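You operate a simulated robot arm through the tools that you are given. There is no shell and no other tool. Be economical: measure what you need, move in short steps, check, and stop when the job is done.

You are at the controls of a simulated two-armed robot. One attempt, no reset.

JOB
Hold the jug with the blue handle on the long white bench steady with one hand, lift the round brush out of it with the other and set it down on the long white bench.

The check looks at the end state, three seconds after you hand in, the way a careful person would. Anything else that was tipped, shoved, dropped, spilled or broken makes it a failure.

ROBOT AND FRAMES
Two 7-joint arms with two-finger parallel grippers on one trunk, on a base that drives. Base frame: it is fixed to the floor where the robot stands at the start and does not move with it; the origin is under the middle of the robot, x ahead of it, y to its left, z up; the surface under the hand at the start is at about z = 860. Readings come in mm, degrees, newtons and seconds.
The left shoulder is at the start at [80, 131, 947], the right one opposite. With the tool pointing down near the work surface each hand reaches from about 400 to 860 mm from the robot's upright axis, wherever it stands, measured 20 degrees to its own side. Places, roughly: long white bench [600, -200, 900]. Payload 1.57 kg a hand.
Tool frame (each hand has its own): the origin (TCP) lies between the finger pads and is the grasp point; the fingertips stand 30 mm ahead of it; z points along the fingers, y is the line along which they close. Largest opening 110 mm; finger width 24, thickness 12; the body of the gripper, 48 by 112 mm, starts 78 mm behind the TCP.
Orientation is told as [roll, pitch, yaw] about the base's x, y, z axes, in that order, counted from this pose: with the fingers straight down and closing along the base's y, the tool's x points along the base's -x, its y along +y and its z along -z.

CONTROLS
- The arms move only by the tool step_arm. It takes "left_increments", "right_increments" or both (then of equal length, played together; a hand with none holds still); each is a list of rows, each a list of 6 numbers: the shift along the tool's x, y, z in units of 30 mm (1.0 is 30 mm), then the turn, a rotation vector about the tool's x, y, z in units of 5 degrees (1.0 is 5 degrees). In form: [[x, y, z, ax, ay, az], ...]. A call has 1 to 20 rows; each row shifts and turns the commanded pose from where the row before left it, along the tool's axes as they then stand. "left_hand" and "right_hand" are, for a hand that has rows, the finger opening in mm, from 0 to 110, set as the call begins (left out, the last holds). A call with a number of a shift or a turn outside -1 to 1 is refused whole. A row lasts 0.2 s, in which the tool goes at most 50 mm and 8.6 degrees; a call with a longer step from one row to the next is refused whole, and so is a gripper value outside its range. Where a pose cannot be reached the arm comes as near as it can. A force on the tool above 40 N (or 10 N above the force at the start of the call, whichever is more), or a blocked arm, ends the call early, and 0.2 s more pass. Each finger travels about 108 mm/s and halts on what it meets, pressing with about 36 N; the grip force reading is that of the motor and also rises with nothing between the fingers. The clock runs only during rows and for 0.2 s after the last one: add rows that do not move to give the fingers time. It gives the time, the measured TCP pose, the force on the tool (base axes), the opening and the grip force at its end, in the units of the frame above (readings bear some noise), with the torque about the TCP (base axes, N m) and any sound that the robot's microphone picked up.
- Cameras (640 x 400 px; columns grow to the right, rows downward): "scene" is now at [-49.1, -23.1, 1435.9]; the picture's right is [-0.25, -0.97, 0.00], its down [-0.42, 0.11, -0.90] and it looks along [0.87, -0.22, -0.43] (base axes); focal length 256 px, centre (320, 200). "left" rides on the left gripper at [70, -16, -141] in its tool frame; the picture's right is [0.23, 0.97, 0.00], its down [-0.85, 0.20, -0.48] and it looks along [-0.47, 0.11, 0.88] (tool axes); focal length 222 px, centre (320, 200). "right" rides on the right gripper at [70, 16, -141] in its tool frame; the picture's right is [-0.23, 0.97, 0.00], its down [-0.86, -0.20, -0.48] and it looks along [-0.47, -0.11, 0.88] (tool axes); focal length 222 px, centre (320, 200). There is no depth. A picture from a camera that has moved, and an enlarged one, comes with that camera's place and axes in the base frame and with its lens.
- grab_frame(camera): a new picture of that camera. The clock stands still meanwhile.
- roll_base(legs): drives the robot by 1 to 6 legs, each [ahead, left, turn to the left] in mm, mm and degrees, along the robot's own axes; the way and the turn of a leg run together, so that a leg with both is an arc; at most 1500 mm and 180 degrees a leg. The arms and the cameras ride along, it lands a little off, and it stops where it bumps. It gives what a move gives.
- head_to(pan, tilt): turns the head with the scene camera to pan (to the left, within 109 degrees either way) and tilt (down, from -29 to 69), counted from straight ahead of the robot. It gives what a move gives.
- zoom(camera, box): a new picture of the part [left, top, right, bottom] of that camera's present view, enlarged. The clock stands still meanwhile.
- close_job(): hands the job in; it is judged then, once.

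Work in short steps. Places have to be worked out from the pictures, the camera data and where the tool is seen: move nearer, look again, correct. Check each grasp and each placing, and mend what went wrong. You have 120 turns and 88 pictures in all, those below and enlarged ones among them. Open the grippers and draw the arms clear of the work before you hand the job in, unless the task says otherwise; then end with one line.

The tools are called after "Emit:" as name(argument=value, ...) on one line, values as JSON. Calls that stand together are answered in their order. step_arm: Moves the arms, as the interface text tells. Its arguments: {"type":"object","properties":{"left_increments":{"type":"array"},"left_hand":{"type":"number"},"right_increments":{"type":"array"},"right_hand":{"type":"number"}},"required":[]} The other tools are called the same way: roll_base (legs) drives the base; head_to (pan, tilt) turns the head that bears the scene camera; grab_frame (camera) takes a picture; zoom (camera, box) takes an enlarged picture of a part of a camera's view; close_job () hands the job in.

At the start:

```text
time: 0.0
left_ee_pos: [657.9, 162.1, 1124.1]
left_tcp_rot: [0.0, 0.0, 0.0]
left_wrist_force: [0.1, -0.5, 0.5]
left_wrist_torque: [0.02, -0.02, -0.02]
left_gripper_width: 110.2
left_grip_force: 0.0
right_ee_pos: [483.4, -338.9, 1181.8]
right_tcp_rot: [0.0, 0.0, 0.1]
right_wrist_force: [0.5, 0.0, -0.1]
right_wrist_torque: [-0.03, 0.01, 0.0]
right_gripper_width: 110.0
right_grip_force: 0.1
robot x, y, heading: [-0.8, -1.3, -0.1]
head pan, tilt: [-14.3, 25.5]
```

scene: 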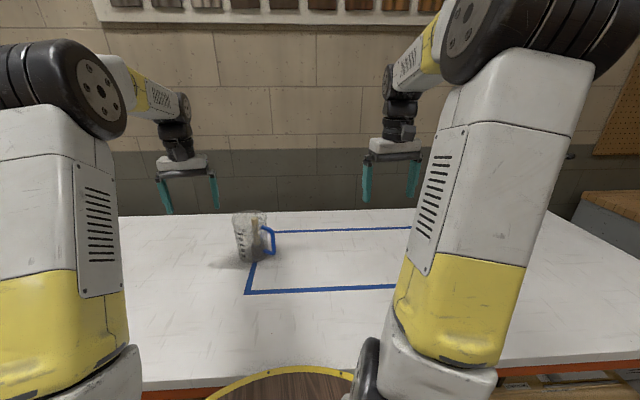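
right: 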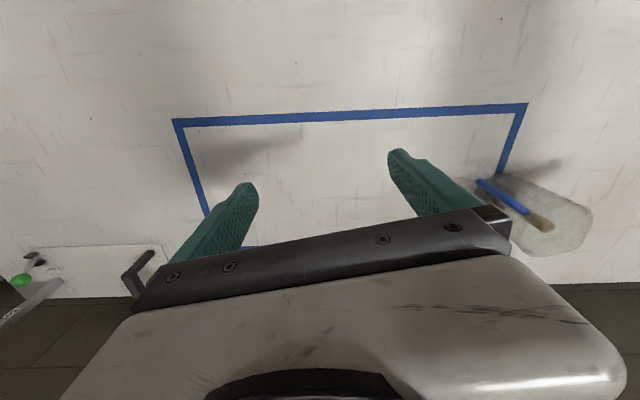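
left: 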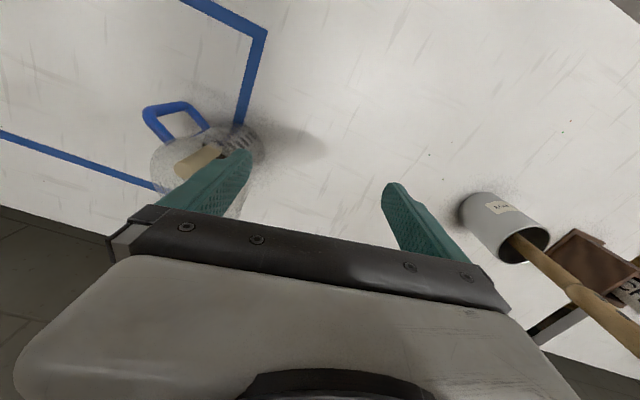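

The jug stands near x≈730, y≈45. I'll look closer at it with the scene camera and both hand cameras.

Emit:
zoom(camera="scene", box=[200, 190, 320, 280])

Emit:
zoom(camera="left", box=[100, 60, 340, 220])

Emit:
zoom(camera="right", box=[440, 130, 640, 280])

```text
4.44 times, centred on (260, 235) of scene
camera zoom: at [-49.1, -23.1, 1435.9], right [-0.25, -0.97, 0.0], down [-0.42, 0.11, -0.9], along [0.87, -0.22, -0.43], focal length 1139 px, centre (587, 44)
```

zoom: 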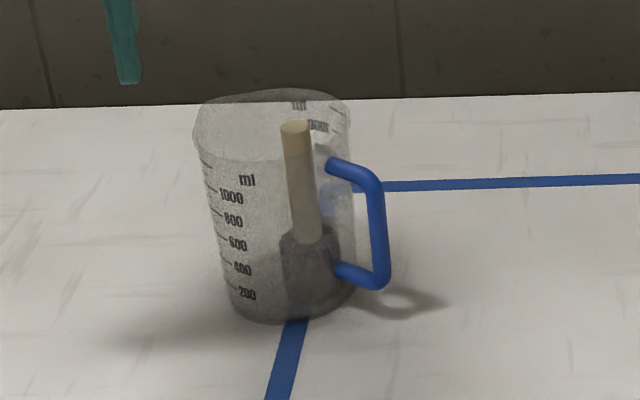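

```text
2.50 times, centred on (220, 140) of left
camera zoom: at [584.8, 146.3, 1265.3], right [-0.23, 0.97, 0.0], down [0.85, 0.2, 0.48], along [0.47, 0.11, -0.88], focal length 555 px, centre (570, 350)
```

zoom: 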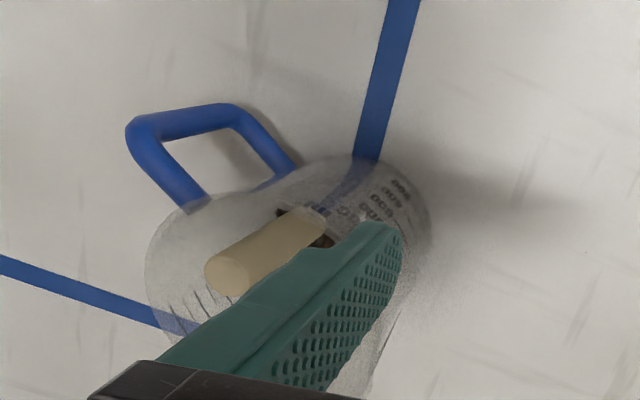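

```text
2.67 times, centred on (540, 205) of right
camera zoom: at [414.5, -323.2, 1322.4], right [0.23, 0.97, 0.0], down [0.86, -0.2, 0.48], along [0.47, -0.11, -0.88], focal length 592 px, centre (-267, 187)
```

zoom: 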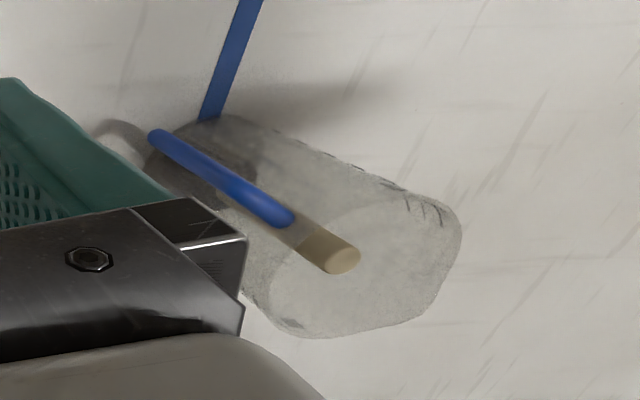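

Triangulated from the pictures: the brush handle's end is near (722, 5, 1009), just under the rim. The blue handle's upright bar is near (667, -44), z 900–986. I'll hold the blue handle with the right hand and first turn that hand in place: yaw +54°, then tilt.

Emit:
step_arm(right_increments=[[0, 0, 0, 0, 0, -1], [0, 0, 0, 0, 0, -1], [0, 0, 0, 0, 0, -1], [0, 0, 0, 0, 0, -1], [0, 0, 0, 0, 0, -1], [0, 0, 0, 0, 0, -1], [0, 0, 0, 0, 0, -1], [0, 0, 0, 0, 0, -1], [0, 0, 0, 0, 0, -1], [0, 0, 0, 0, 0, -1], [0, 0, 0, 0, 0, -0.9], [0, 0, 0, 0, -1, 0], [0, 0, 0, 0, -1, 0], [0, 0, 0, 0, -1, 0], [0, 0, 0, 0, -1, 0], [0, 0, 0, 0, -1, 0], [0, 0, 0, 0, -1, 0], [0, 0, 0, 0, -1, 0], [0, 0, 0, 0, -1, 0], [0, 0, 0, 0, -1, 0]], right_hand=70)

```text
time: 4.2
left_ee_pos: [658.4, 161.6, 1124.6]
left_tcp_rot: [0.0, 0.0, 0.0]
left_wrist_force: [-0.1, 0.1, -0.7]
left_wrist_torque: [-0.02, -0.04, 0.0]
left_gripper_width: 110.0
left_grip_force: 0.1
right_ee_pos: [483.1, -338.8, 1182.0]
right_tcp_rot: [0.0, -45.1, 54.5]
right_wrist_force: [-0.1, 0.7, -0.6]
right_wrist_torque: [0.0, -0.03, -0.01]
right_gripper_width: 70.1
right_grip_force: 0.1
robot x, y, heading: [-2.2, 2.5, -0.0]
head pan, tilt: [-14.3, 25.5]
```

The orientation came out as intended. I'll finish the tilt to 60° and move to a standoff about 120 mm short of the handle.

Emit:
step_arm(right_increments=[[0, 0, 0, 0, -1, 0], [0, 0, 0, 0, -1, 0], [0, 0, 0, 0, -1, 0], [0.11, 0.073, 0.963, 0, 0, 0], [0.11, 0.073, 0.963, 0, 0, 0], [0.11, 0.073, 0.963, 0, 0, 0], [0.11, 0.073, 0.963, 0, 0, 0], [0.11, 0.073, 0.963, 0, 0, 0], [0.11, 0.073, 0.963, 0, 0, 0], [0.11, 0.073, 0.963, 0, 0, 0], [0.11, 0.073, 0.963, 0, 0, 0], [0.11, 0.073, 0.963, 0, 0, 0], [0.11, 0.073, 0.963, 0, 0, 0]])

Emit:
grab_frame(camera="right")

Emit:
grab_frame(camera="scene")

```text
time: 7.0
left_ee_pos: [655.8, 161.5, 1125.5]
left_tcp_rot: [0.0, 0.1, 0.0]
left_wrist_force: [-0.7, -0.9, -0.2]
left_wrist_torque: [0.01, -0.03, -0.01]
left_gripper_width: 109.8
left_grip_force: 0.0
right_ee_pos: [599.8, -136.5, 1009.0]
right_tcp_rot: [0.0, -60.0, 54.5]
right_wrist_force: [0.2, 0.3, -0.1]
right_wrist_torque: [-0.03, -0.02, 0.02]
right_gripper_width: 70.2
right_grip_force: 0.1
robot x, y, heading: [-1.1, 3.1, 0.0]
head pan, tilt: [-14.3, 25.5]
```

```text
81 pictures are left
camera right: at [496.6, -254.9, 1018.8], right [-0.73, 0.66, 0.2], down [0.17, -0.1, 0.98], along [0.67, 0.75, -0.04], focal length 222 px, centre (320, 200)
```

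right: 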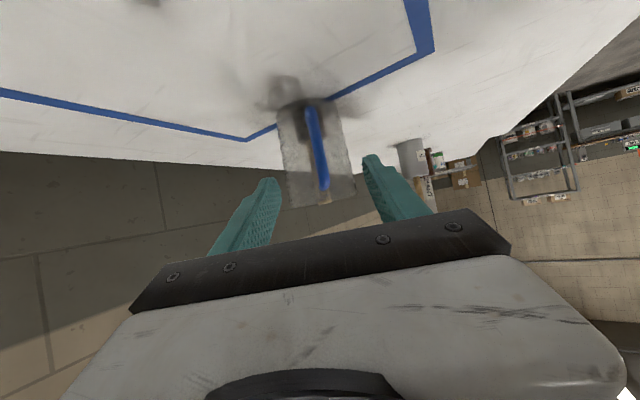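

```text
80 pictures are left
camera scene: at [-49.3, -23.1, 1435.9], right [-0.25, -0.97, 0.0], down [-0.42, 0.11, -0.9], along [0.87, -0.22, -0.43], focal length 256 px, centre (320, 200)
```

scene: 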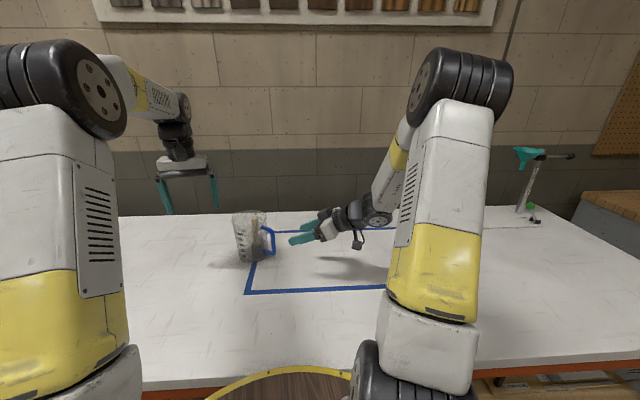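

The right camera now faces the blue handle head-on. I'll enlarge to refine its position.

Emit:
zoom(camera="right", box=[240, 70, 400, 220])

Emit:
zoom(camera="scene", box=[220, 195, 340, 275])

```text
2.67 times, centred on (320, 145) of right
camera zoom: at [496.6, -254.9, 1018.8], right [-0.73, 0.66, 0.2], down [0.17, -0.1, 0.98], along [0.67, 0.75, -0.04], focal length 592 px, centre (320, 347)
```

zoom: 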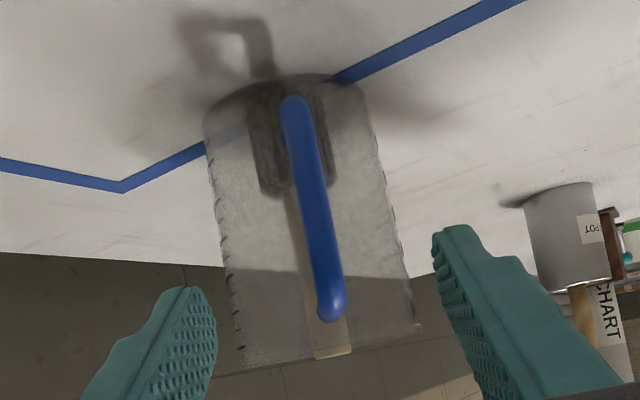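

```text
5.00 times, centred on (280, 235) of scene
camera zoom: at [-49.3, -23.1, 1435.9], right [-0.25, -0.97, 0.0], down [-0.42, 0.11, -0.9], along [0.87, -0.22, -0.43], focal length 1281 px, centre (520, 25)
```

zoom: 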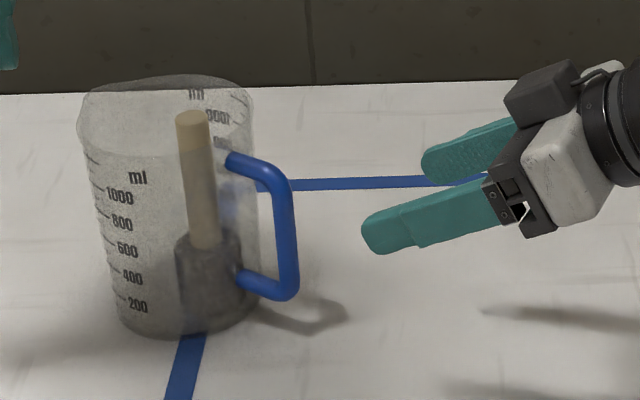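

The bar refines to about (669.5, -45.5) with its middle at z≈946. I'll advance 80 mm with small sideways corrections, then look again.

Emit:
step_arm(right_increments=[[-0.04, -0.033, 0.667, 0, 0, 0], [-0.04, -0.033, 0.667, 0, 0, 0], [-0.04, -0.033, 0.667, 0, 0, 0], [-0.04, -0.033, 0.667, 0, 0, 0], [0, 0, 0, 0, 0, 0]])

Emit:
zoom(camera="right", box=[200, 70, 440, 220])

Emit:
zoom(camera="scene", box=[220, 195, 340, 275])

```text
time: 8.2
left_ee_pos: [655.6, 163.4, 1125.4]
left_tcp_rot: [0.0, 0.0, 0.0]
left_wrist_force: [-0.3, -0.9, 0.0]
left_wrist_torque: [0.05, 0.02, 0.0]
left_gripper_width: 109.8
left_grip_force: 0.1
right_ee_pos: [647.4, -81.6, 973.3]
right_tcp_rot: [0.0, -60.1, 54.5]
right_wrist_force: [-0.7, -0.8, -0.2]
right_wrist_torque: [0.0, 0.01, -0.01]
right_gripper_width: 70.2
right_grip_force: 0.1
robot x, y, heading: [1.3, 4.1, -0.0]
head pan, tilt: [-14.3, 25.5]
```

```text
2.67 times, centred on (320, 145) of right
camera zoom: at [543.1, -199.7, 983.4], right [-0.73, 0.66, 0.2], down [0.17, -0.1, 0.98], along [0.67, 0.75, -0.04], focal length 592 px, centre (320, 347)
```

zoom: 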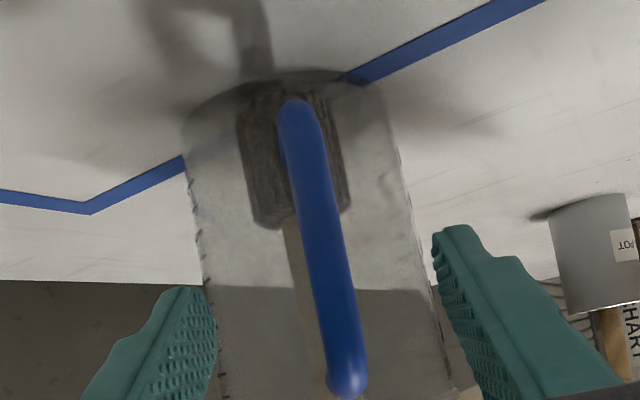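

```text
5.00 times, centred on (280, 235) of scene
camera zoom: at [-49.0, -23.1, 1435.9], right [-0.25, -0.97, 0.0], down [-0.42, 0.11, -0.9], along [0.87, -0.22, -0.43], focal length 1281 px, centre (520, 25)
```

zoom: 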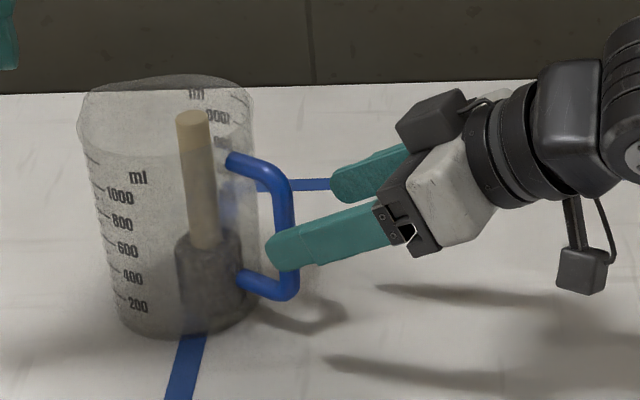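

The bar lies within about 1 mm of the finger midline. I'll advance the last 37 mm, narrow to 34 mm and check.

Emit:
step_arm(right_increments=[[0, 0.01, 0.41, 0, 0, 0], [0, 0.01, 0.41, 0, 0, 0], [0, 0.01, 0.41, 0, 0, 0], [0, 0, 0, 0, 0, 0]])

Emit:
step_arm(right_increments=[[0, 0, 0, 0, 0, 0], [0, 0, 0, 0, 0, 0]], right_hand=34)

Emit:
zoom(camera="right", box=[200, 70, 440, 220])

Emit:
zoom(camera="scene", box=[220, 195, 340, 275])

```text
time: 9.2
left_ee_pos: [656.9, 163.2, 1124.4]
left_tcp_rot: [-0.1, 0.0, 0.0]
left_wrist_force: [-0.4, 0.4, 0.1]
left_wrist_torque: [0.0, -0.02, 0.03]
left_gripper_width: 109.7
left_grip_force: 0.1
right_ee_pos: [665.3, -53.7, 954.9]
right_tcp_rot: [-0.1, -60.1, 54.4]
right_wrist_force: [-0.2, -0.7, 0.3]
right_wrist_torque: [0.0, -0.02, 0.0]
right_gripper_width: 70.0
right_grip_force: 0.1
robot x, y, heading: [0.0, -1.6, -0.0]
head pan, tilt: [-14.3, 25.5]
```

```text
time: 9.8
left_ee_pos: [656.8, 161.7, 1124.7]
left_tcp_rot: [0.0, -0.1, 0.0]
left_wrist_force: [-0.3, 0.5, 0.2]
left_wrist_torque: [-0.04, -0.03, -0.02]
left_gripper_width: 110.0
left_grip_force: 0.1
right_ee_pos: [664.1, -53.3, 955.2]
right_tcp_rot: [0.0, -60.1, 54.5]
right_wrist_force: [0.1, -0.1, -1.1]
right_wrist_torque: [0.05, -0.03, -0.02]
right_gripper_width: 33.8
right_grip_force: 0.1
robot x, y, heading: [2.5, -1.5, 0.1]
head pan, tilt: [-14.3, 25.5]
```

```text
2.67 times, centred on (320, 145) of right
camera zoom: at [560.5, -172.3, 964.4], right [-0.73, 0.66, 0.2], down [0.17, -0.11, 0.98], along [0.67, 0.75, -0.04], focal length 592 px, centre (320, 347)
```

zoom: 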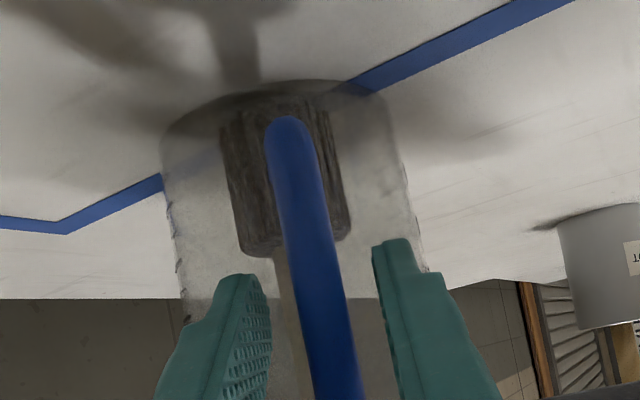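

```text
5.00 times, centred on (280, 235) of scene
camera zoom: at [-49.0, -23.1, 1435.9], right [-0.25, -0.97, 0.0], down [-0.42, 0.11, -0.9], along [0.87, -0.22, -0.43], focal length 1281 px, centre (520, 25)
```

zoom: 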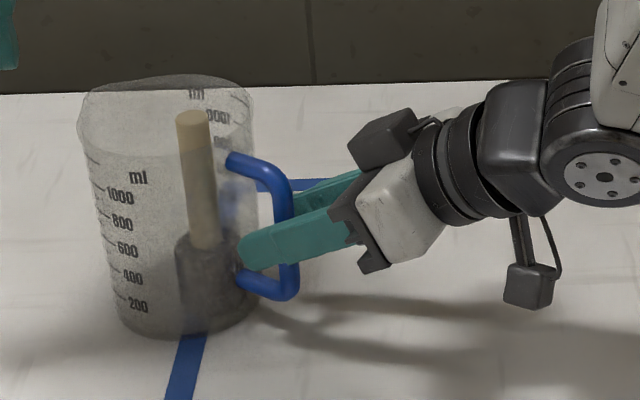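

The bar sits between the fingers, about 1–2 mm to the +y finger. I'll shift over 1.5 mm, back off 2 mm from the wall, then close gently.

Emit:
step_arm(right_increments=[[0, 0.05, -0.07, 0, 0, 0], [0, 0, 0, 0, 0, 0]], right_hand=22)

Emit:
step_arm(right_increments=[[0, 0, 0, 0, 0, 0], [0, 0, 0, 0, 0, 0], [0, 0, 0, 0, 0, 0]], right_hand=10)

Emit:
zoom(camera="scene", box=[220, 195, 340, 275])

```text
time: 10.4
left_ee_pos: [658.3, 163.6, 1124.6]
left_tcp_rot: [0.0, 0.0, 0.0]
left_wrist_force: [0.4, 0.0, -0.5]
left_wrist_torque: [-0.03, 0.0, -0.03]
left_gripper_width: 110.0
left_grip_force: 0.0
right_ee_pos: [661.3, -54.1, 954.2]
right_tcp_rot: [0.1, -60.0, 54.6]
right_wrist_force: [-0.2, -0.3, 0.0]
right_wrist_torque: [-0.05, -0.01, -0.01]
right_gripper_width: 22.0
right_grip_force: 0.1
robot x, y, heading: [1.1, -0.8, 0.2]
head pan, tilt: [-14.3, 25.5]
```

```text
time: 11.2
left_ee_pos: [657.0, 162.3, 1124.9]
left_tcp_rot: [0.0, 0.0, 0.0]
left_wrist_force: [-1.0, -0.5, 0.5]
left_wrist_torque: [0.0, 0.02, 0.01]
left_gripper_width: 109.9
left_grip_force: 0.0
right_ee_pos: [662.4, -52.9, 956.5]
right_tcp_rot: [0.0, -60.0, 54.5]
right_wrist_force: [-0.2, 0.1, 1.0]
right_wrist_torque: [0.01, 0.01, 0.01]
right_gripper_width: 13.1
right_grip_force: 29.2
robot x, y, heading: [-2.3, 1.2, 0.1]
head pan, tilt: [-14.3, 25.5]
```

```text
5.00 times, centred on (280, 235) of scene
camera zoom: at [-49.1, -23.1, 1435.9], right [-0.25, -0.97, 0.0], down [-0.42, 0.11, -0.9], along [0.87, -0.22, -0.43], focal length 1281 px, centre (520, 25)
```

zoom: 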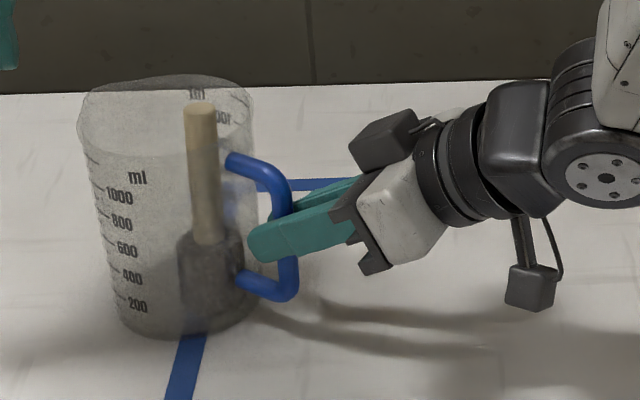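

The handle is gripped (13 mm, 29 N) and the jug has not moved; the brush settled slightly. Now I'll look with the left camera to refine the brush end.

Emit:
zoom(camera="left", box=[100, 60, 340, 220])

```text
2.50 times, centred on (220, 140) of left
camera zoom: at [584.8, 146.3, 1265.3], right [-0.23, 0.97, 0.0], down [0.85, 0.2, 0.48], along [0.47, 0.11, -0.88], focal length 555 px, centre (570, 350)
```

zoom: 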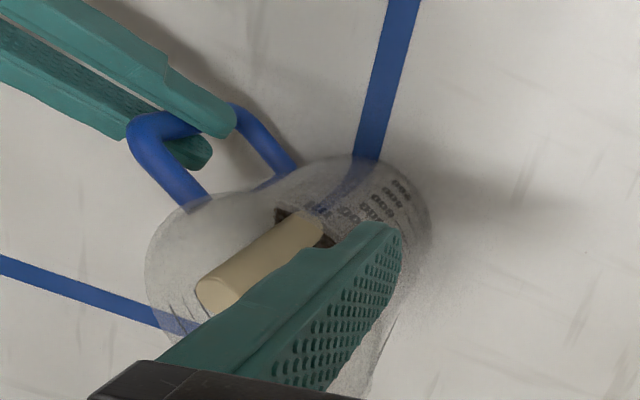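

The brush handle's end is now at about (731, 3, 1014), lean about 5°, diameter about 20 mm. The jug mouth centre is near (728, 24). I'll move the left hand away from the tall pot, then yaw -90° so the fingers close along x.

Emit:
step_arm(left_increments=[[0, -0.9, -0.3, 0, 0, 0], [0, -0.9, -0.3, 0, 0, 0], [0, 0, 0, 0, 0, 1], [0, 0, 0, 0, 0, 1], [0, 0, 0, 0, 0, 1], [0, 0, 0, 0, 0, 1], [0, 0, 0, 0, 0, 1], [0, 0, 0, 0, 0, 1], [0, 0, 0, 0, 0, 1], [0, 0, 0, 0, 0, 1], [0, 0, 0, 0, 0, 1], [0, 0, 0, 0, 0, 1], [0, 0, 0, 0, 0, 1], [0, 0, 0, 0, 0, 1], [0, 0, 0, 0, 0, 1], [0, 0, 0, 0, 0, 1], [0, 0, 0, 0, 0, 1], [0, 0, 0, 0, 0, 1], [0, 0, 0, 0, 0, 1], [0, 0, 0, 0, 0, 1]], left_hand=60)

Emit:
grab_frame(camera="left")

```text
time: 15.4
left_ee_pos: [657.0, 108.0, 1142.1]
left_tcp_rot: [0.2, 0.0, -90.0]
left_wrist_force: [-0.1, 0.7, 0.4]
left_wrist_torque: [-0.01, 0.02, -0.01]
left_gripper_width: 60.1
left_grip_force: 0.1
right_ee_pos: [662.7, -54.3, 955.2]
right_tcp_rot: [0.0, -60.0, 54.6]
right_wrist_force: [0.5, 0.5, -0.2]
right_wrist_torque: [0.0, -0.03, 0.01]
right_gripper_width: 13.0
right_grip_force: 29.7
robot x, y, heading: [0.1, 3.1, -0.2]
head pan, tilt: [-14.3, 25.5]
```

```text
71 pictures are left
camera left: at [638.6, 178.0, 1283.0], right [0.97, 0.22, 0.0], down [0.2, -0.86, 0.48], along [0.11, -0.47, -0.88], focal length 222 px, centre (320, 200)
```

left: 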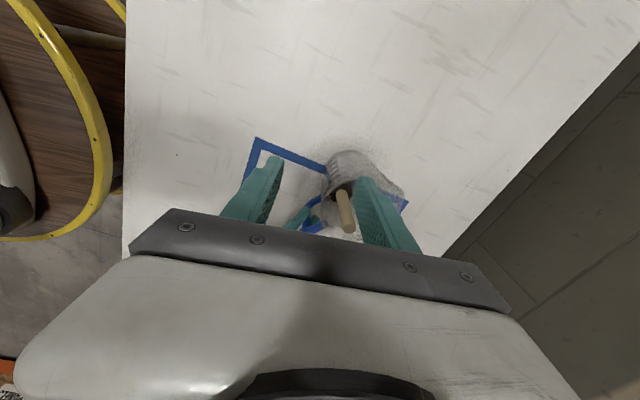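

Now I'll move to above the brush at (731, 3), TCP z≈1100, so the fingertips stay well above the rim.

Emit:
step_arm(left_increments=[[-0.7, 0.494, 0.28, 0, 0, 0], [-0.7, 0.494, 0.28, 0, 0, 0], [-0.7, 0.494, 0.28, 0, 0, 0], [-0.7, 0.494, 0.28, 0, 0, 0], [-0.7, 0.494, 0.28, 0, 0, 0], [0, 0, 0, 0, 0, 0]])

Emit:
zoom(camera="left", box=[200, 100, 440, 250])

Emit:
zoom(camera="scene", box=[200, 150, 350, 275])

```text
time: 16.8
left_ee_pos: [730.0, 2.1, 1100.0]
left_tcp_rot: [0.1, -0.1, -90.0]
left_wrist_force: [-0.4, 0.1, 0.3]
left_wrist_torque: [0.01, -0.01, 0.01]
left_gripper_width: 60.1
left_grip_force: 0.0
right_ee_pos: [662.5, -53.7, 956.0]
right_tcp_rot: [0.0, -60.0, 54.5]
right_wrist_force: [0.9, 1.0, 1.1]
right_wrist_torque: [0.01, -0.04, -0.01]
right_gripper_width: 13.0
right_grip_force: 30.1
robot x, y, heading: [-2.3, -0.4, 0.2]
head pan, tilt: [-14.3, 25.5]
```

```text
2.67 times, centred on (320, 175) of left
camera zoom: at [711.8, 72.5, 1240.9], right [0.97, 0.23, 0.0], down [0.2, -0.86, 0.48], along [0.11, -0.47, -0.88], focal length 592 px, centre (320, 267)
```

zoom: 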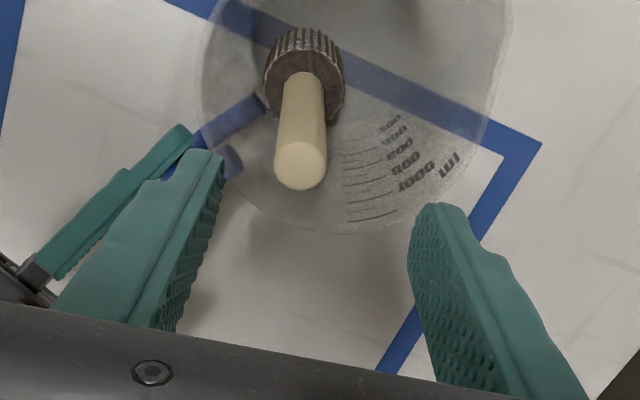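

```text
3.20 times, centred on (275, 212) of scene
camera zoom: at [-49.0, -23.1, 1435.9], right [-0.25, -0.97, 0.0], down [-0.42, 0.11, -0.9], along [0.87, -0.22, -0.43], focal length 820 px, centre (464, 160)
```

zoom: 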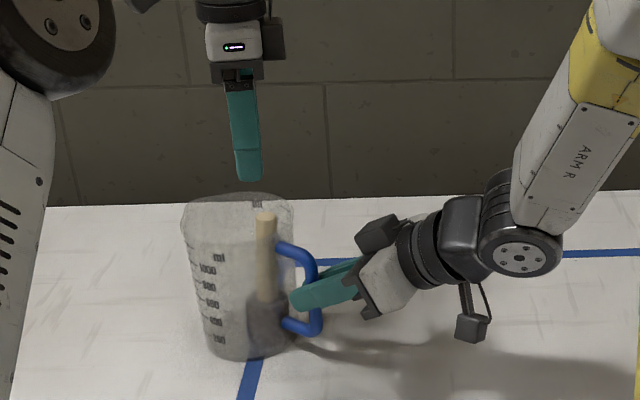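

From above, the brush end is at about (722.5, -4, 1016), off-centre toward the blue handle in a mouth of about 55 mm inner radius. I'll yaw another -20° so the fingers close tangentially. Then I'll bias the TCP about 6 mm toward the jug centre, narrow to 36 mm and descend to just above the rim.

Emit:
step_arm(left_increments=[[0, 0, 0, 0, 0, 1], [0, 0, 0, 0, 0, 1], [0, 0, 0, 0, 0, 1], [0, 0, 0, 0, 0, 1], [0.03, -0.22, 0.5, 0, 0, 0], [0, 0, 0.5, 0, 0, 0], [0, 0, 0.5, 0, 0, 0], [0, 0, 0, 0, 0, 0]], left_hand=36)

Emit:
zoom(camera="left", box=[200, 80, 440, 230])

Emit:
zoom(camera="scene", box=[210, 180, 330, 280])

```text
time: 18.6
left_ee_pos: [726.6, 6.0, 1055.9]
left_tcp_rot: [0.0, -0.1, -109.9]
left_wrist_force: [-0.1, 0.3, -1.4]
left_wrist_torque: [-0.01, 0.01, -0.01]
left_gripper_width: 36.0
left_grip_force: 0.1
right_ee_pos: [662.3, -55.4, 955.0]
right_tcp_rot: [0.0, -60.1, 54.5]
right_wrist_force: [0.2, -0.4, 1.3]
right_wrist_torque: [-0.02, -0.03, -0.01]
right_gripper_width: 13.1
right_grip_force: 29.6
robot x, y, heading: [-2.1, -2.7, 0.2]
head pan, tilt: [-14.3, 25.5]
```

```text
2.67 times, centred on (320, 155) of left
camera zoom: at [732.7, 77.3, 1195.5], right [0.99, -0.12, 0.0], down [-0.11, -0.87, 0.48], along [-0.06, -0.47, -0.88], focal length 592 px, centre (320, 320)
```

zoom: 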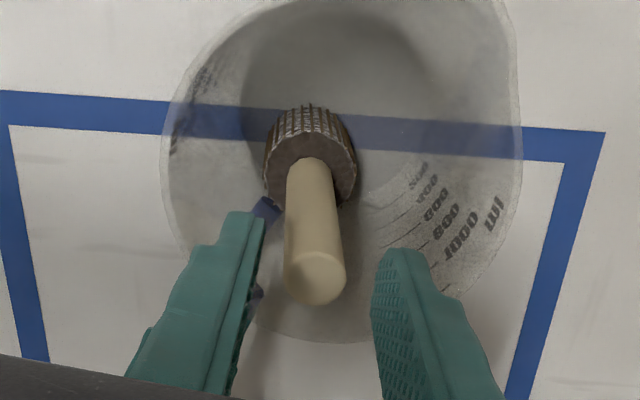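

```text
4.00 times, centred on (270, 230) of scene
camera zoom: at [-49.0, -23.1, 1435.9], right [-0.25, -0.97, 0.0], down [-0.42, 0.11, -0.9], along [0.87, -0.22, -0.43], focal length 1025 px, centre (520, 80)
```

zoom: 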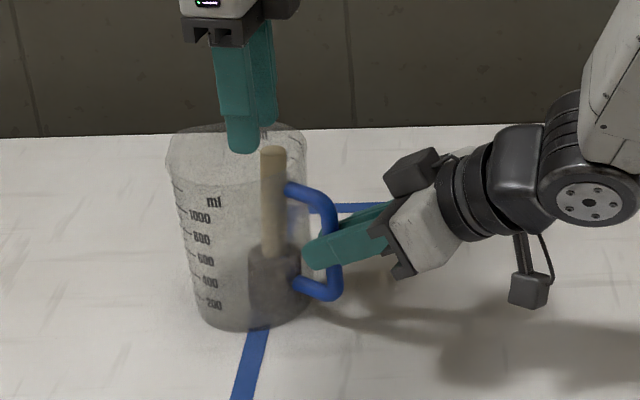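

The handle is laterally centred, but the jug centre looks to be nearer (741, 25). The -x finger would then come close to the wall. I'll yaw 15° more, narrow to 32 mm and recheck.

Emit:
step_arm(left_increments=[[0, 0, 0, 0, 0, 1], [0, 0, 0, 0, 0, 1], [0, 0, 0, 0, 0, 1], [-0.07, 0, 0.15, 0, 0, 0], [0, 0, 0, 0, 0, 0]], left_hand=32)

Emit:
zoom(camera="left", box=[200, 80, 440, 230])

```text
time: 19.8
left_ee_pos: [723.7, 4.3, 1052.5]
left_tcp_rot: [0.1, 0.0, -124.9]
left_wrist_force: [0.6, 1.0, -0.9]
left_wrist_torque: [0.03, 0.03, 0.01]
left_gripper_width: 32.1
left_grip_force: 0.1
right_ee_pos: [661.9, -54.2, 955.0]
right_tcp_rot: [0.0, -60.0, 54.6]
right_wrist_force: [-0.7, 0.2, 1.4]
right_wrist_torque: [-0.01, -0.02, -0.03]
right_gripper_width: 13.1
right_grip_force: 29.3
robot x, y, heading: [0.2, 2.0, -0.2]
head pan, tilt: [-14.3, 25.5]
```

```text
2.67 times, centred on (320, 155) of left
camera zoom: at [748.1, 71.3, 1192.0], right [0.93, -0.37, 0.0], down [-0.33, -0.81, 0.48], along [-0.18, -0.44, -0.88], focal length 592 px, centre (320, 320)
```

zoom: 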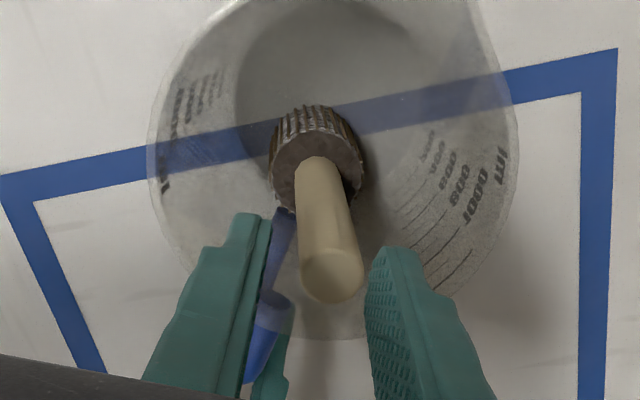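

The rim is now symmetric about the hand, with the handle about 3 mm to the tool's +y side. I'll shift 3 mm and lower 22 mm, so the tips just enter the mouth.

Emit:
step_arm(left_increments=[[0, 0.1, 0, 0, 0, 0], [0, 0, 0.25, 0, 0, 0], [0, 0, 0.25, 0, 0, 0], [0, 0, 0.23, 0, 0, 0], [0, 0, 0, 0, 0, 0]])

Emit:
zoom(camera="left", box=[200, 80, 440, 230])

Emit:
zoom(camera="scene", box=[210, 180, 330, 280])

```text
time: 21.0
left_ee_pos: [726.1, 3.6, 1028.8]
left_tcp_rot: [0.0, 0.0, -125.0]
left_wrist_force: [-0.6, 0.3, 0.3]
left_wrist_torque: [0.01, 0.01, -0.02]
left_gripper_width: 32.0
left_grip_force: 0.0
right_ee_pos: [660.5, -54.6, 955.2]
right_tcp_rot: [0.0, -60.1, 54.5]
right_wrist_force: [-0.5, -0.4, 1.0]
right_wrist_torque: [-0.03, 0.01, 0.0]
right_gripper_width: 13.1
right_grip_force: 30.0
robot x, y, heading: [-1.2, 0.3, -0.0]
head pan, tilt: [-14.3, 25.5]
```

```text
2.67 times, centred on (320, 155) of left
camera zoom: at [750.4, 70.1, 1169.3], right [0.93, -0.37, 0.0], down [-0.33, -0.82, 0.48], along [-0.18, -0.44, -0.88], focal length 592 px, centre (320, 320)
```

zoom: 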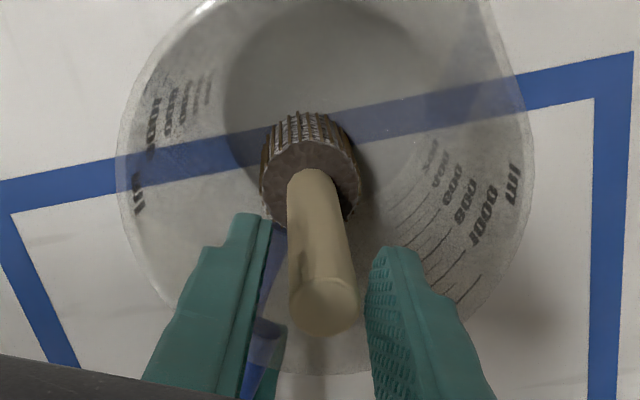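

```text
4.00 times, centred on (270, 230) of scene
camera zoom: at [-49.0, -23.1, 1435.9], right [-0.25, -0.97, 0.0], down [-0.42, 0.11, -0.9], along [0.87, -0.22, -0.43], focal length 1025 px, centre (520, 80)
```

zoom: 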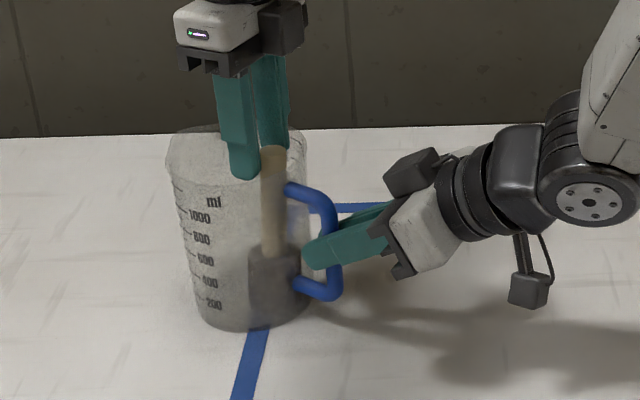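

The fingers straddle the handle symmetrically, with no contact forces. I'll lower another 24 mm and check the forces.

Emit:
step_arm(left_increments=[[0, 0.02, 0.2, 0, 0, 0], [0, 0.02, 0.2, 0, 0, 0], [0, 0, 0.2, 0, 0, 0], [0, 0, 0.2, 0, 0, 0], [0, 0, 0, 0, 0, 0]])

Emit:
zoom(camera="left", box=[200, 80, 440, 230])

```text
time: 22.2
left_ee_pos: [726.6, 2.2, 1006.1]
left_tcp_rot: [0.0, -0.1, -125.1]
left_wrist_force: [0.6, 0.6, -0.3]
left_wrist_torque: [0.01, -0.01, -0.03]
left_gripper_width: 32.2
left_grip_force: 0.1
right_ee_pos: [661.5, -54.0, 956.4]
right_tcp_rot: [-0.2, -60.0, 54.4]
right_wrist_force: [-0.4, 0.4, 1.0]
right_wrist_torque: [-0.03, -0.02, 0.03]
right_gripper_width: 13.0
right_grip_force: 29.5
robot x, y, heading: [0.5, -3.2, 0.2]
head pan, tilt: [-14.3, 25.5]
```

```text
2.67 times, centred on (320, 155) of left
camera zoom: at [751.4, 68.4, 1145.4], right [0.93, -0.37, 0.0], down [-0.33, -0.82, 0.48], along [-0.18, -0.44, -0.88], focal length 592 px, centre (320, 320)
```

zoom: 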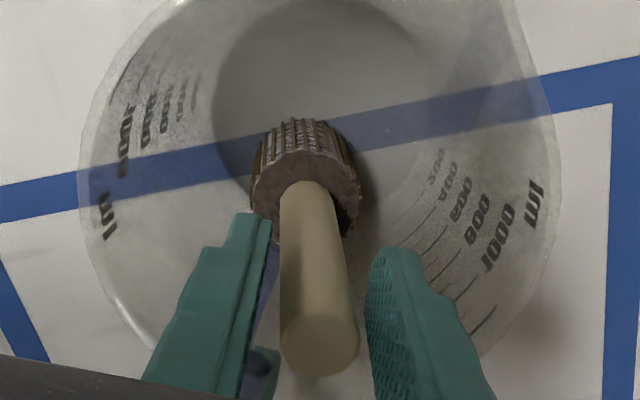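

The alignment is good and there is no contact yet. I'll close the left fingers on the brush handle.

Emit:
step_arm(left_increments=[[0, 0, 0.1, 0, 0, 0], [0, 0, 0.1, 0, 0, 0], [0, 0, 0, 0, 0, 0]], left_hand=24)

Emit:
step_arm(left_increments=[[0, 0, 0, 0, 0, 0], [0, 0, 0, 0, 0, 0], [0, 0, 0, 0, 0, 0]], left_hand=12)

Emit:
zoom(camera="scene", box=[210, 180, 330, 280])

```text
time: 23.0
left_ee_pos: [727.0, 1.9, 998.4]
left_tcp_rot: [0.0, 0.0, -124.9]
left_wrist_force: [0.0, 0.0, 0.5]
left_wrist_torque: [-0.01, -0.02, 0.02]
left_gripper_width: 24.4
left_grip_force: 0.0
right_ee_pos: [662.4, -53.8, 954.5]
right_tcp_rot: [-0.2, -60.0, 54.6]
right_wrist_force: [0.1, 0.5, -0.1]
right_wrist_torque: [-0.02, 0.02, 0.01]
right_gripper_width: 12.9
right_grip_force: 30.1
robot x, y, heading: [2.1, -0.7, -0.1]
head pan, tilt: [-14.3, 25.5]
```

```text
time: 23.8
left_ee_pos: [725.6, 2.0, 998.9]
left_tcp_rot: [0.0, -0.1, -125.0]
left_wrist_force: [0.5, -0.2, 1.6]
left_wrist_torque: [-0.04, -0.09, 0.01]
left_gripper_width: 20.8
left_grip_force: 33.7
right_ee_pos: [662.2, -54.8, 955.7]
right_tcp_rot: [0.0, -60.0, 54.5]
right_wrist_force: [0.1, -0.3, 0.4]
right_wrist_torque: [-0.04, 0.02, -0.01]
right_gripper_width: 13.0
right_grip_force: 30.1
robot x, y, heading: [-3.6, 3.0, -0.1]
head pan, tilt: [-14.3, 25.5]
```

```text
4.00 times, centred on (270, 230) of scene
camera zoom: at [-49.0, -23.1, 1435.9], right [-0.25, -0.97, 0.0], down [-0.42, 0.11, -0.9], along [0.87, -0.22, -0.43], focal length 1025 px, centre (520, 80)
```

zoom: 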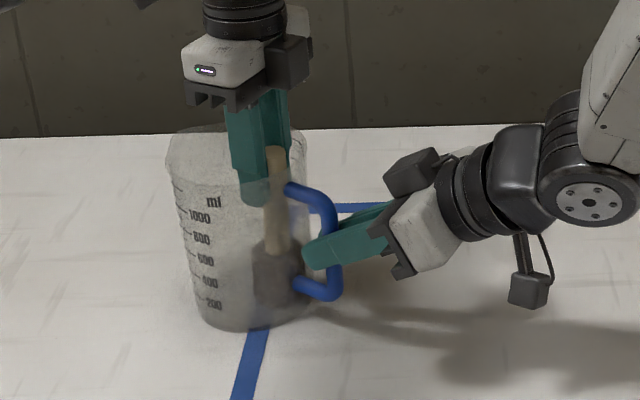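

The brush is gripped (20.8 mm, 34 N). I'll lift straight up with a small drift toward the jug centre so the head stays off the wall.

Emit:
step_arm(left_increments=[[0, 0, -0.2, 0, 0, 0], [0, 0, -0.3, 0, 0, 0], [0.1, 0, -0.4, 0, 0, 0], [0.1, 0, -0.4, 0, 0, 0], [0.1, 0, -0.4, 0, 0, 0], [0, 0, 0, 0, 0, 0]])

Emit:
zoom(camera="scene", box=[210, 160, 330, 280])

```text
time: 25.2
left_ee_pos: [732.0, 8.9, 1048.9]
left_tcp_rot: [0.0, -0.1, -125.1]
left_wrist_force: [-0.7, -0.2, -0.6]
left_wrist_torque: [-0.02, 0.01, 0.01]
left_gripper_width: 21.2
left_grip_force: 34.1
right_ee_pos: [662.8, -53.2, 955.7]
right_tcp_rot: [0.0, -60.0, 54.5]
right_wrist_force: [-1.0, 0.1, 1.3]
right_wrist_torque: [-0.05, 0.0, -0.04]
right_gripper_width: 12.9
right_grip_force: 29.8
robot x, y, heading: [2.0, 1.9, -0.2]
head pan, tilt: [-14.3, 25.5]
```

```text
3.33 times, centred on (270, 220) of scene
camera zoom: at [-49.0, -23.1, 1435.9], right [-0.25, -0.97, 0.0], down [-0.42, 0.11, -0.9], along [0.87, -0.22, -0.43], focal length 854 px, centre (487, 133)
```

zoom: 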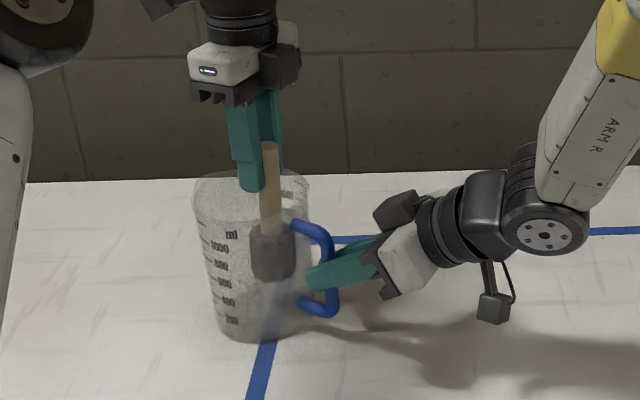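

The brush is rising with the hand and the jug stays still. I'll continue up to z≈1200.

Emit:
step_arm(left_increments=[[0.05, 0, -0.6, 0, 0, 0], [0.05, 0, -0.6, 0, 0, 0], [0, 0, -0.6, 0, 0, 0], [0, 0, -0.6, 0, 0, 0], [0, 0, -0.6, 0, 0, 0], [0, 0, -0.6, 0, 0, 0], [0, 0, -0.7, 0, 0, 0], [0, 0, -0.7, 0, 0, 0], [0, 0, 0, 0, 0, 0]])

Emit:
grab_frame(camera="scene")

Emit:
zoom(camera="left", box=[160, 60, 480, 260])

Emit:
grab_frame(camera="right")

```text
time: 27.2
left_ee_pos: [723.4, 13.8, 1197.0]
left_tcp_rot: [-0.1, 0.0, -125.0]
left_wrist_force: [0.6, 1.2, 0.2]
left_wrist_torque: [0.0, -0.01, 0.0]
left_gripper_width: 20.9
left_grip_force: 34.5
left hand out of reach, approached as far as the arm can: row 8
right_ee_pos: [661.3, -53.1, 955.2]
right_tcp_rot: [-0.1, -60.1, 54.5]
right_wrist_force: [0.3, 0.0, 0.2]
right_wrist_torque: [0.02, -0.03, 0.01]
right_gripper_width: 13.0
right_grip_force: 29.5
robot x, y, heading: [-1.8, 4.1, -0.1]
head pan, tilt: [-14.3, 25.5]
```

```text
60 pictures are left
camera scene: at [-49.0, -23.1, 1435.9], right [-0.25, -0.97, 0.0], down [-0.42, 0.11, -0.9], along [0.87, -0.22, -0.43], focal length 256 px, centre (320, 200)
```

scene: 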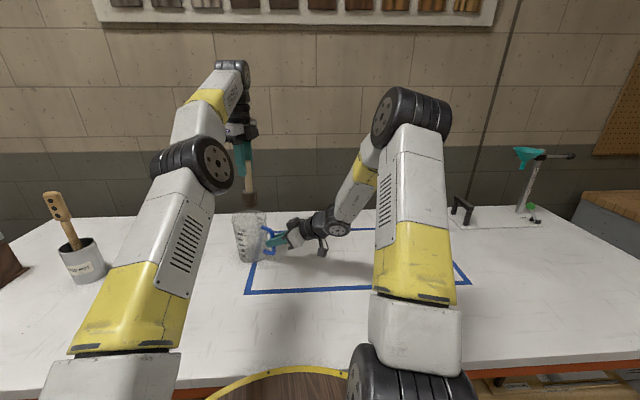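

```text
2.00 times, centred on (320, 160) of left
camera zoom: at [748.6, 80.2, 1337.0], right [0.93, -0.37, 0.0], down [-0.33, -0.82, 0.48], along [-0.18, -0.44, -0.88], focal length 444 px, centre (320, 280)
```

zoom: 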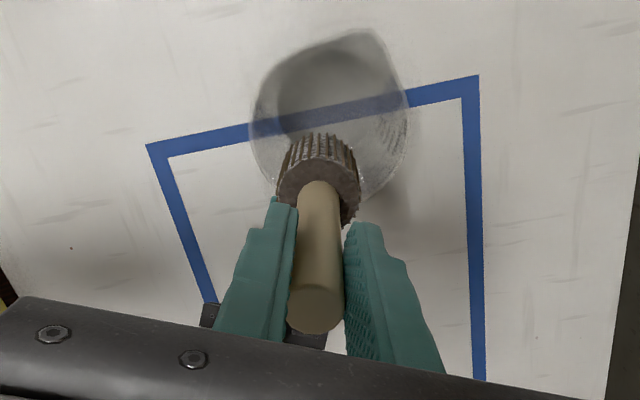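

```text
58 pictures are left
camera right: at [558.0, -172.7, 965.2], right [-0.73, 0.66, 0.2], down [0.17, -0.11, 0.98], along [0.67, 0.75, -0.04], focal length 222 px, centre (320, 200)
```

right: 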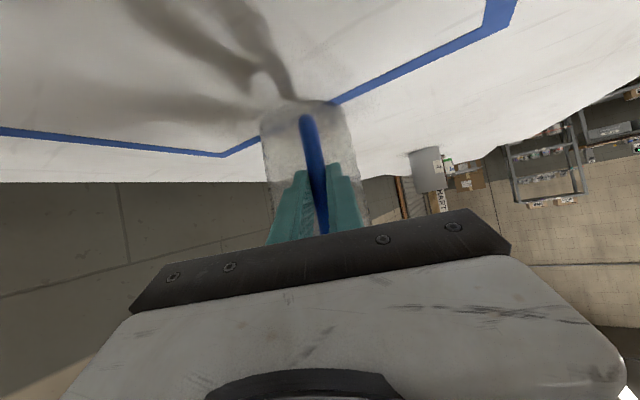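

The brush is clear of the rim by about 45 mm. I'll carry it sideways over the free bench area near (620, 190), away from jug and pot.

Emit:
step_arm(left_increments=[[0.357, -0.77, 0, 0, 0, 0], [0.357, -0.77, 0, 0, 0, 0], [0.357, -0.77, 0, 0, 0, 0], [0.357, -0.77, 0, 0, 0, 0], [0.357, -0.77, 0, 0, 0, 0], [0.357, -0.77, 0, 0, 0, 0], [0.357, -0.77, 0, 0, 0, 0], [0.357, -0.77, 0, 0, 0, 0], [0, 0, 0, 0, 0, 0]])

Emit:
grab_frame(camera="scene")

```text
time: 29.2
left_ee_pos: [620.7, 188.4, 1196.9]
left_tcp_rot: [0.1, 0.0, -125.0]
left_wrist_force: [-0.2, -0.1, 0.2]
left_wrist_torque: [0.03, 0.03, 0.0]
left_gripper_width: 20.9
left_grip_force: 34.9
right_ee_pos: [662.5, -54.6, 954.8]
right_tcp_rot: [0.0, -60.0, 54.5]
right_wrist_force: [-0.4, 0.4, 0.2]
right_wrist_torque: [-0.03, -0.02, -0.01]
right_gripper_width: 13.1
right_grip_force: 29.5
robot x, y, heading: [1.8, -2.5, 0.2]
head pan, tilt: [-14.3, 25.5]
```

```text
57 pictures are left
camera scene: at [-49.0, -23.1, 1435.9], right [-0.25, -0.97, 0.0], down [-0.42, 0.11, -0.9], along [0.87, -0.22, -0.43], focal length 256 px, centre (320, 200)
```

scene: 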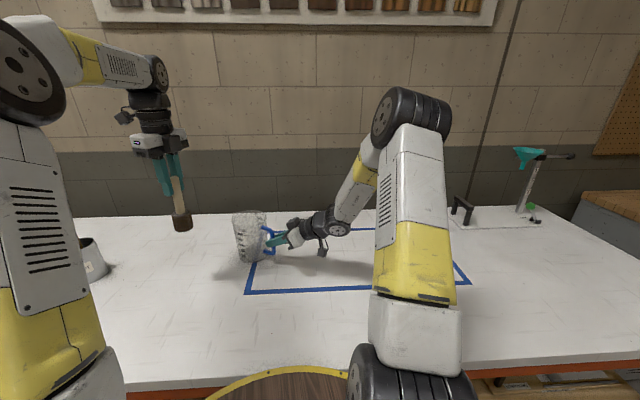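

The brush is over clear bench. I'll zoom in to judge its head shape and tilt before placing.

Emit:
zoom(camera="scene", box=[120, 130, 240, 240])

Emit:
zoom(camera="left", box=[220, 80, 420, 240])

```text
3.64 times, centred on (180, 185) of scene
camera zoom: at [-49.0, -23.1, 1435.9], right [-0.25, -0.97, 0.0], down [-0.42, 0.11, -0.9], along [0.87, -0.22, -0.43], focal length 932 px, centre (829, 254)
```

zoom: 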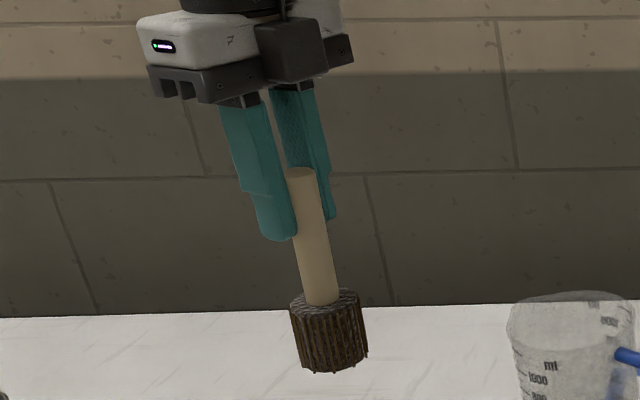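

```text
2.50 times, centred on (320, 160) of left
camera zoom: at [646.1, 255.9, 1337.4], right [0.93, -0.37, 0.0], down [-0.33, -0.81, 0.48], along [-0.18, -0.44, -0.88], focal length 555 px, centre (320, 300)
```

zoom: 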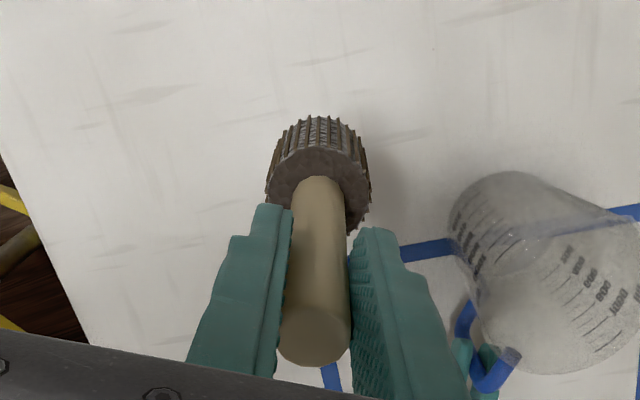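

The head is a flat cylinder about 56 mm wide, so it can stand upright. The brush leans about 6.5° with its bottom toward the tool's +x, so I'll correct the tilt and lower to TCP z≈1020.

Emit:
step_arm(left_increments=[[0, 0, 0, 0, -0.65, 0], [0, 0, 0, 0, -0.65, 0], [0.083, 0, 0.733, 0, 0, 0], [0.083, 0, 0.733, 0, 0, 0], [0.083, 0, 0.733, 0, 0, 0], [0.083, 0, 0.733, 0, 0, 0], [0.083, 0, 0.733, 0, 0, 0], [0.083, 0, 0.733, 0, 0, 0], [0.083, 0, 0.733, 0, 0, 0], [0.083, 0, 0.733, 0, 0, 0], [0, 0, 0, 0, 0, 0]])

Emit:
head_to(pan=10, tilt=35)

Emit:
grab_frame(camera="scene")

```text
time: 31.6
left_ee_pos: [619.9, 191.1, 1017.9]
left_tcp_rot: [0.0, -6.4, -125.0]
left_wrist_force: [0.0, -0.3, -0.2]
left_wrist_torque: [0.0, -0.01, 0.03]
left_gripper_width: 20.8
left_grip_force: 34.1
right_ee_pos: [662.0, -53.3, 955.3]
right_tcp_rot: [0.0, -60.0, 54.5]
right_wrist_force: [0.3, -0.5, 0.0]
right_wrist_torque: [-0.06, -0.02, -0.01]
right_gripper_width: 13.0
right_grip_force: 29.5
robot x, y, heading: [-3.0, 0.5, 0.3]
head pan, tilt: [-14.3, 25.5]
```

```text
time: 32.5
left_ee_pos: [620.1, 191.4, 1017.6]
left_tcp_rot: [0.0, -6.4, -125.0]
left_wrist_force: [0.6, 0.6, -0.5]
left_wrist_torque: [0.02, -0.02, -0.01]
left_gripper_width: 20.8
left_grip_force: 33.9
right_ee_pos: [662.6, -53.8, 956.9]
right_tcp_rot: [0.0, -60.0, 54.5]
right_wrist_force: [-0.8, 0.3, 0.6]
right_wrist_torque: [0.02, 0.03, 0.04]
right_gripper_width: 13.0
right_grip_force: 29.9
robot x, y, heading: [-0.8, 1.2, 0.2]
head pan, tilt: [10.0, 35.0]
```

```text
54 pictures are left
camera scene: at [-51.4, 14.8, 1420.9], right [0.17, -0.98, 0.0], down [-0.56, -0.1, -0.82], along [0.81, 0.14, -0.57], focal length 256 px, centre (320, 200)
```

scene: 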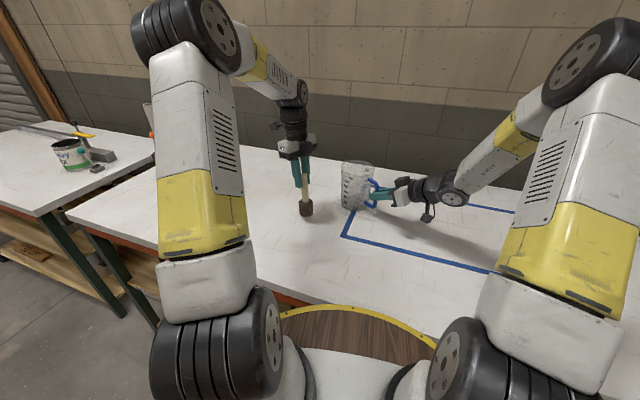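

Emit:
zoom(camera="scene", box=[250, 140, 400, 240])

Emit:
zoom(camera="left", box=[200, 80, 440, 240])

```text
4.00 times, centred on (325, 190) of scene
camera zoom: at [-51.4, 14.8, 1420.9], right [0.17, -0.98, 0.0], down [-0.56, -0.1, -0.82], along [0.81, 0.14, -0.57], focal length 1025 px, centre (300, 240)
```

zoom: 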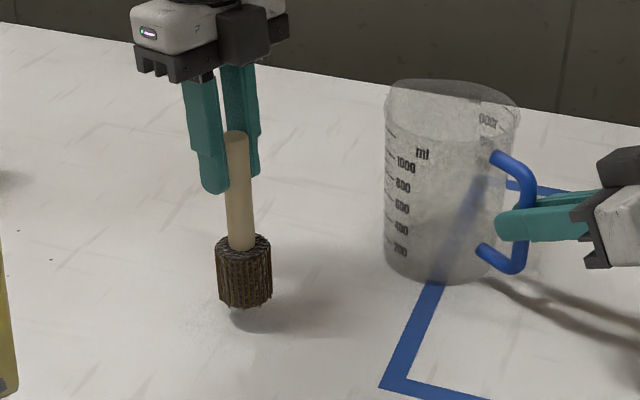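

```text
2.50 times, centred on (320, 160) of left
camera zoom: at [653.8, 269.9, 1150.3], right [0.93, -0.37, -0.03], down [-0.29, -0.77, 0.57], along [-0.23, -0.52, -0.82], focal length 555 px, centre (320, 300)
```

zoom: 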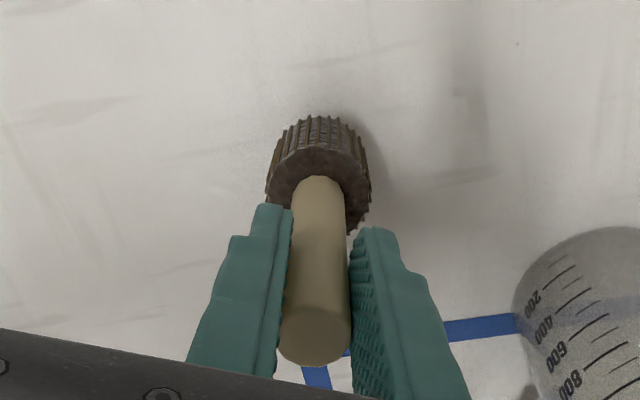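

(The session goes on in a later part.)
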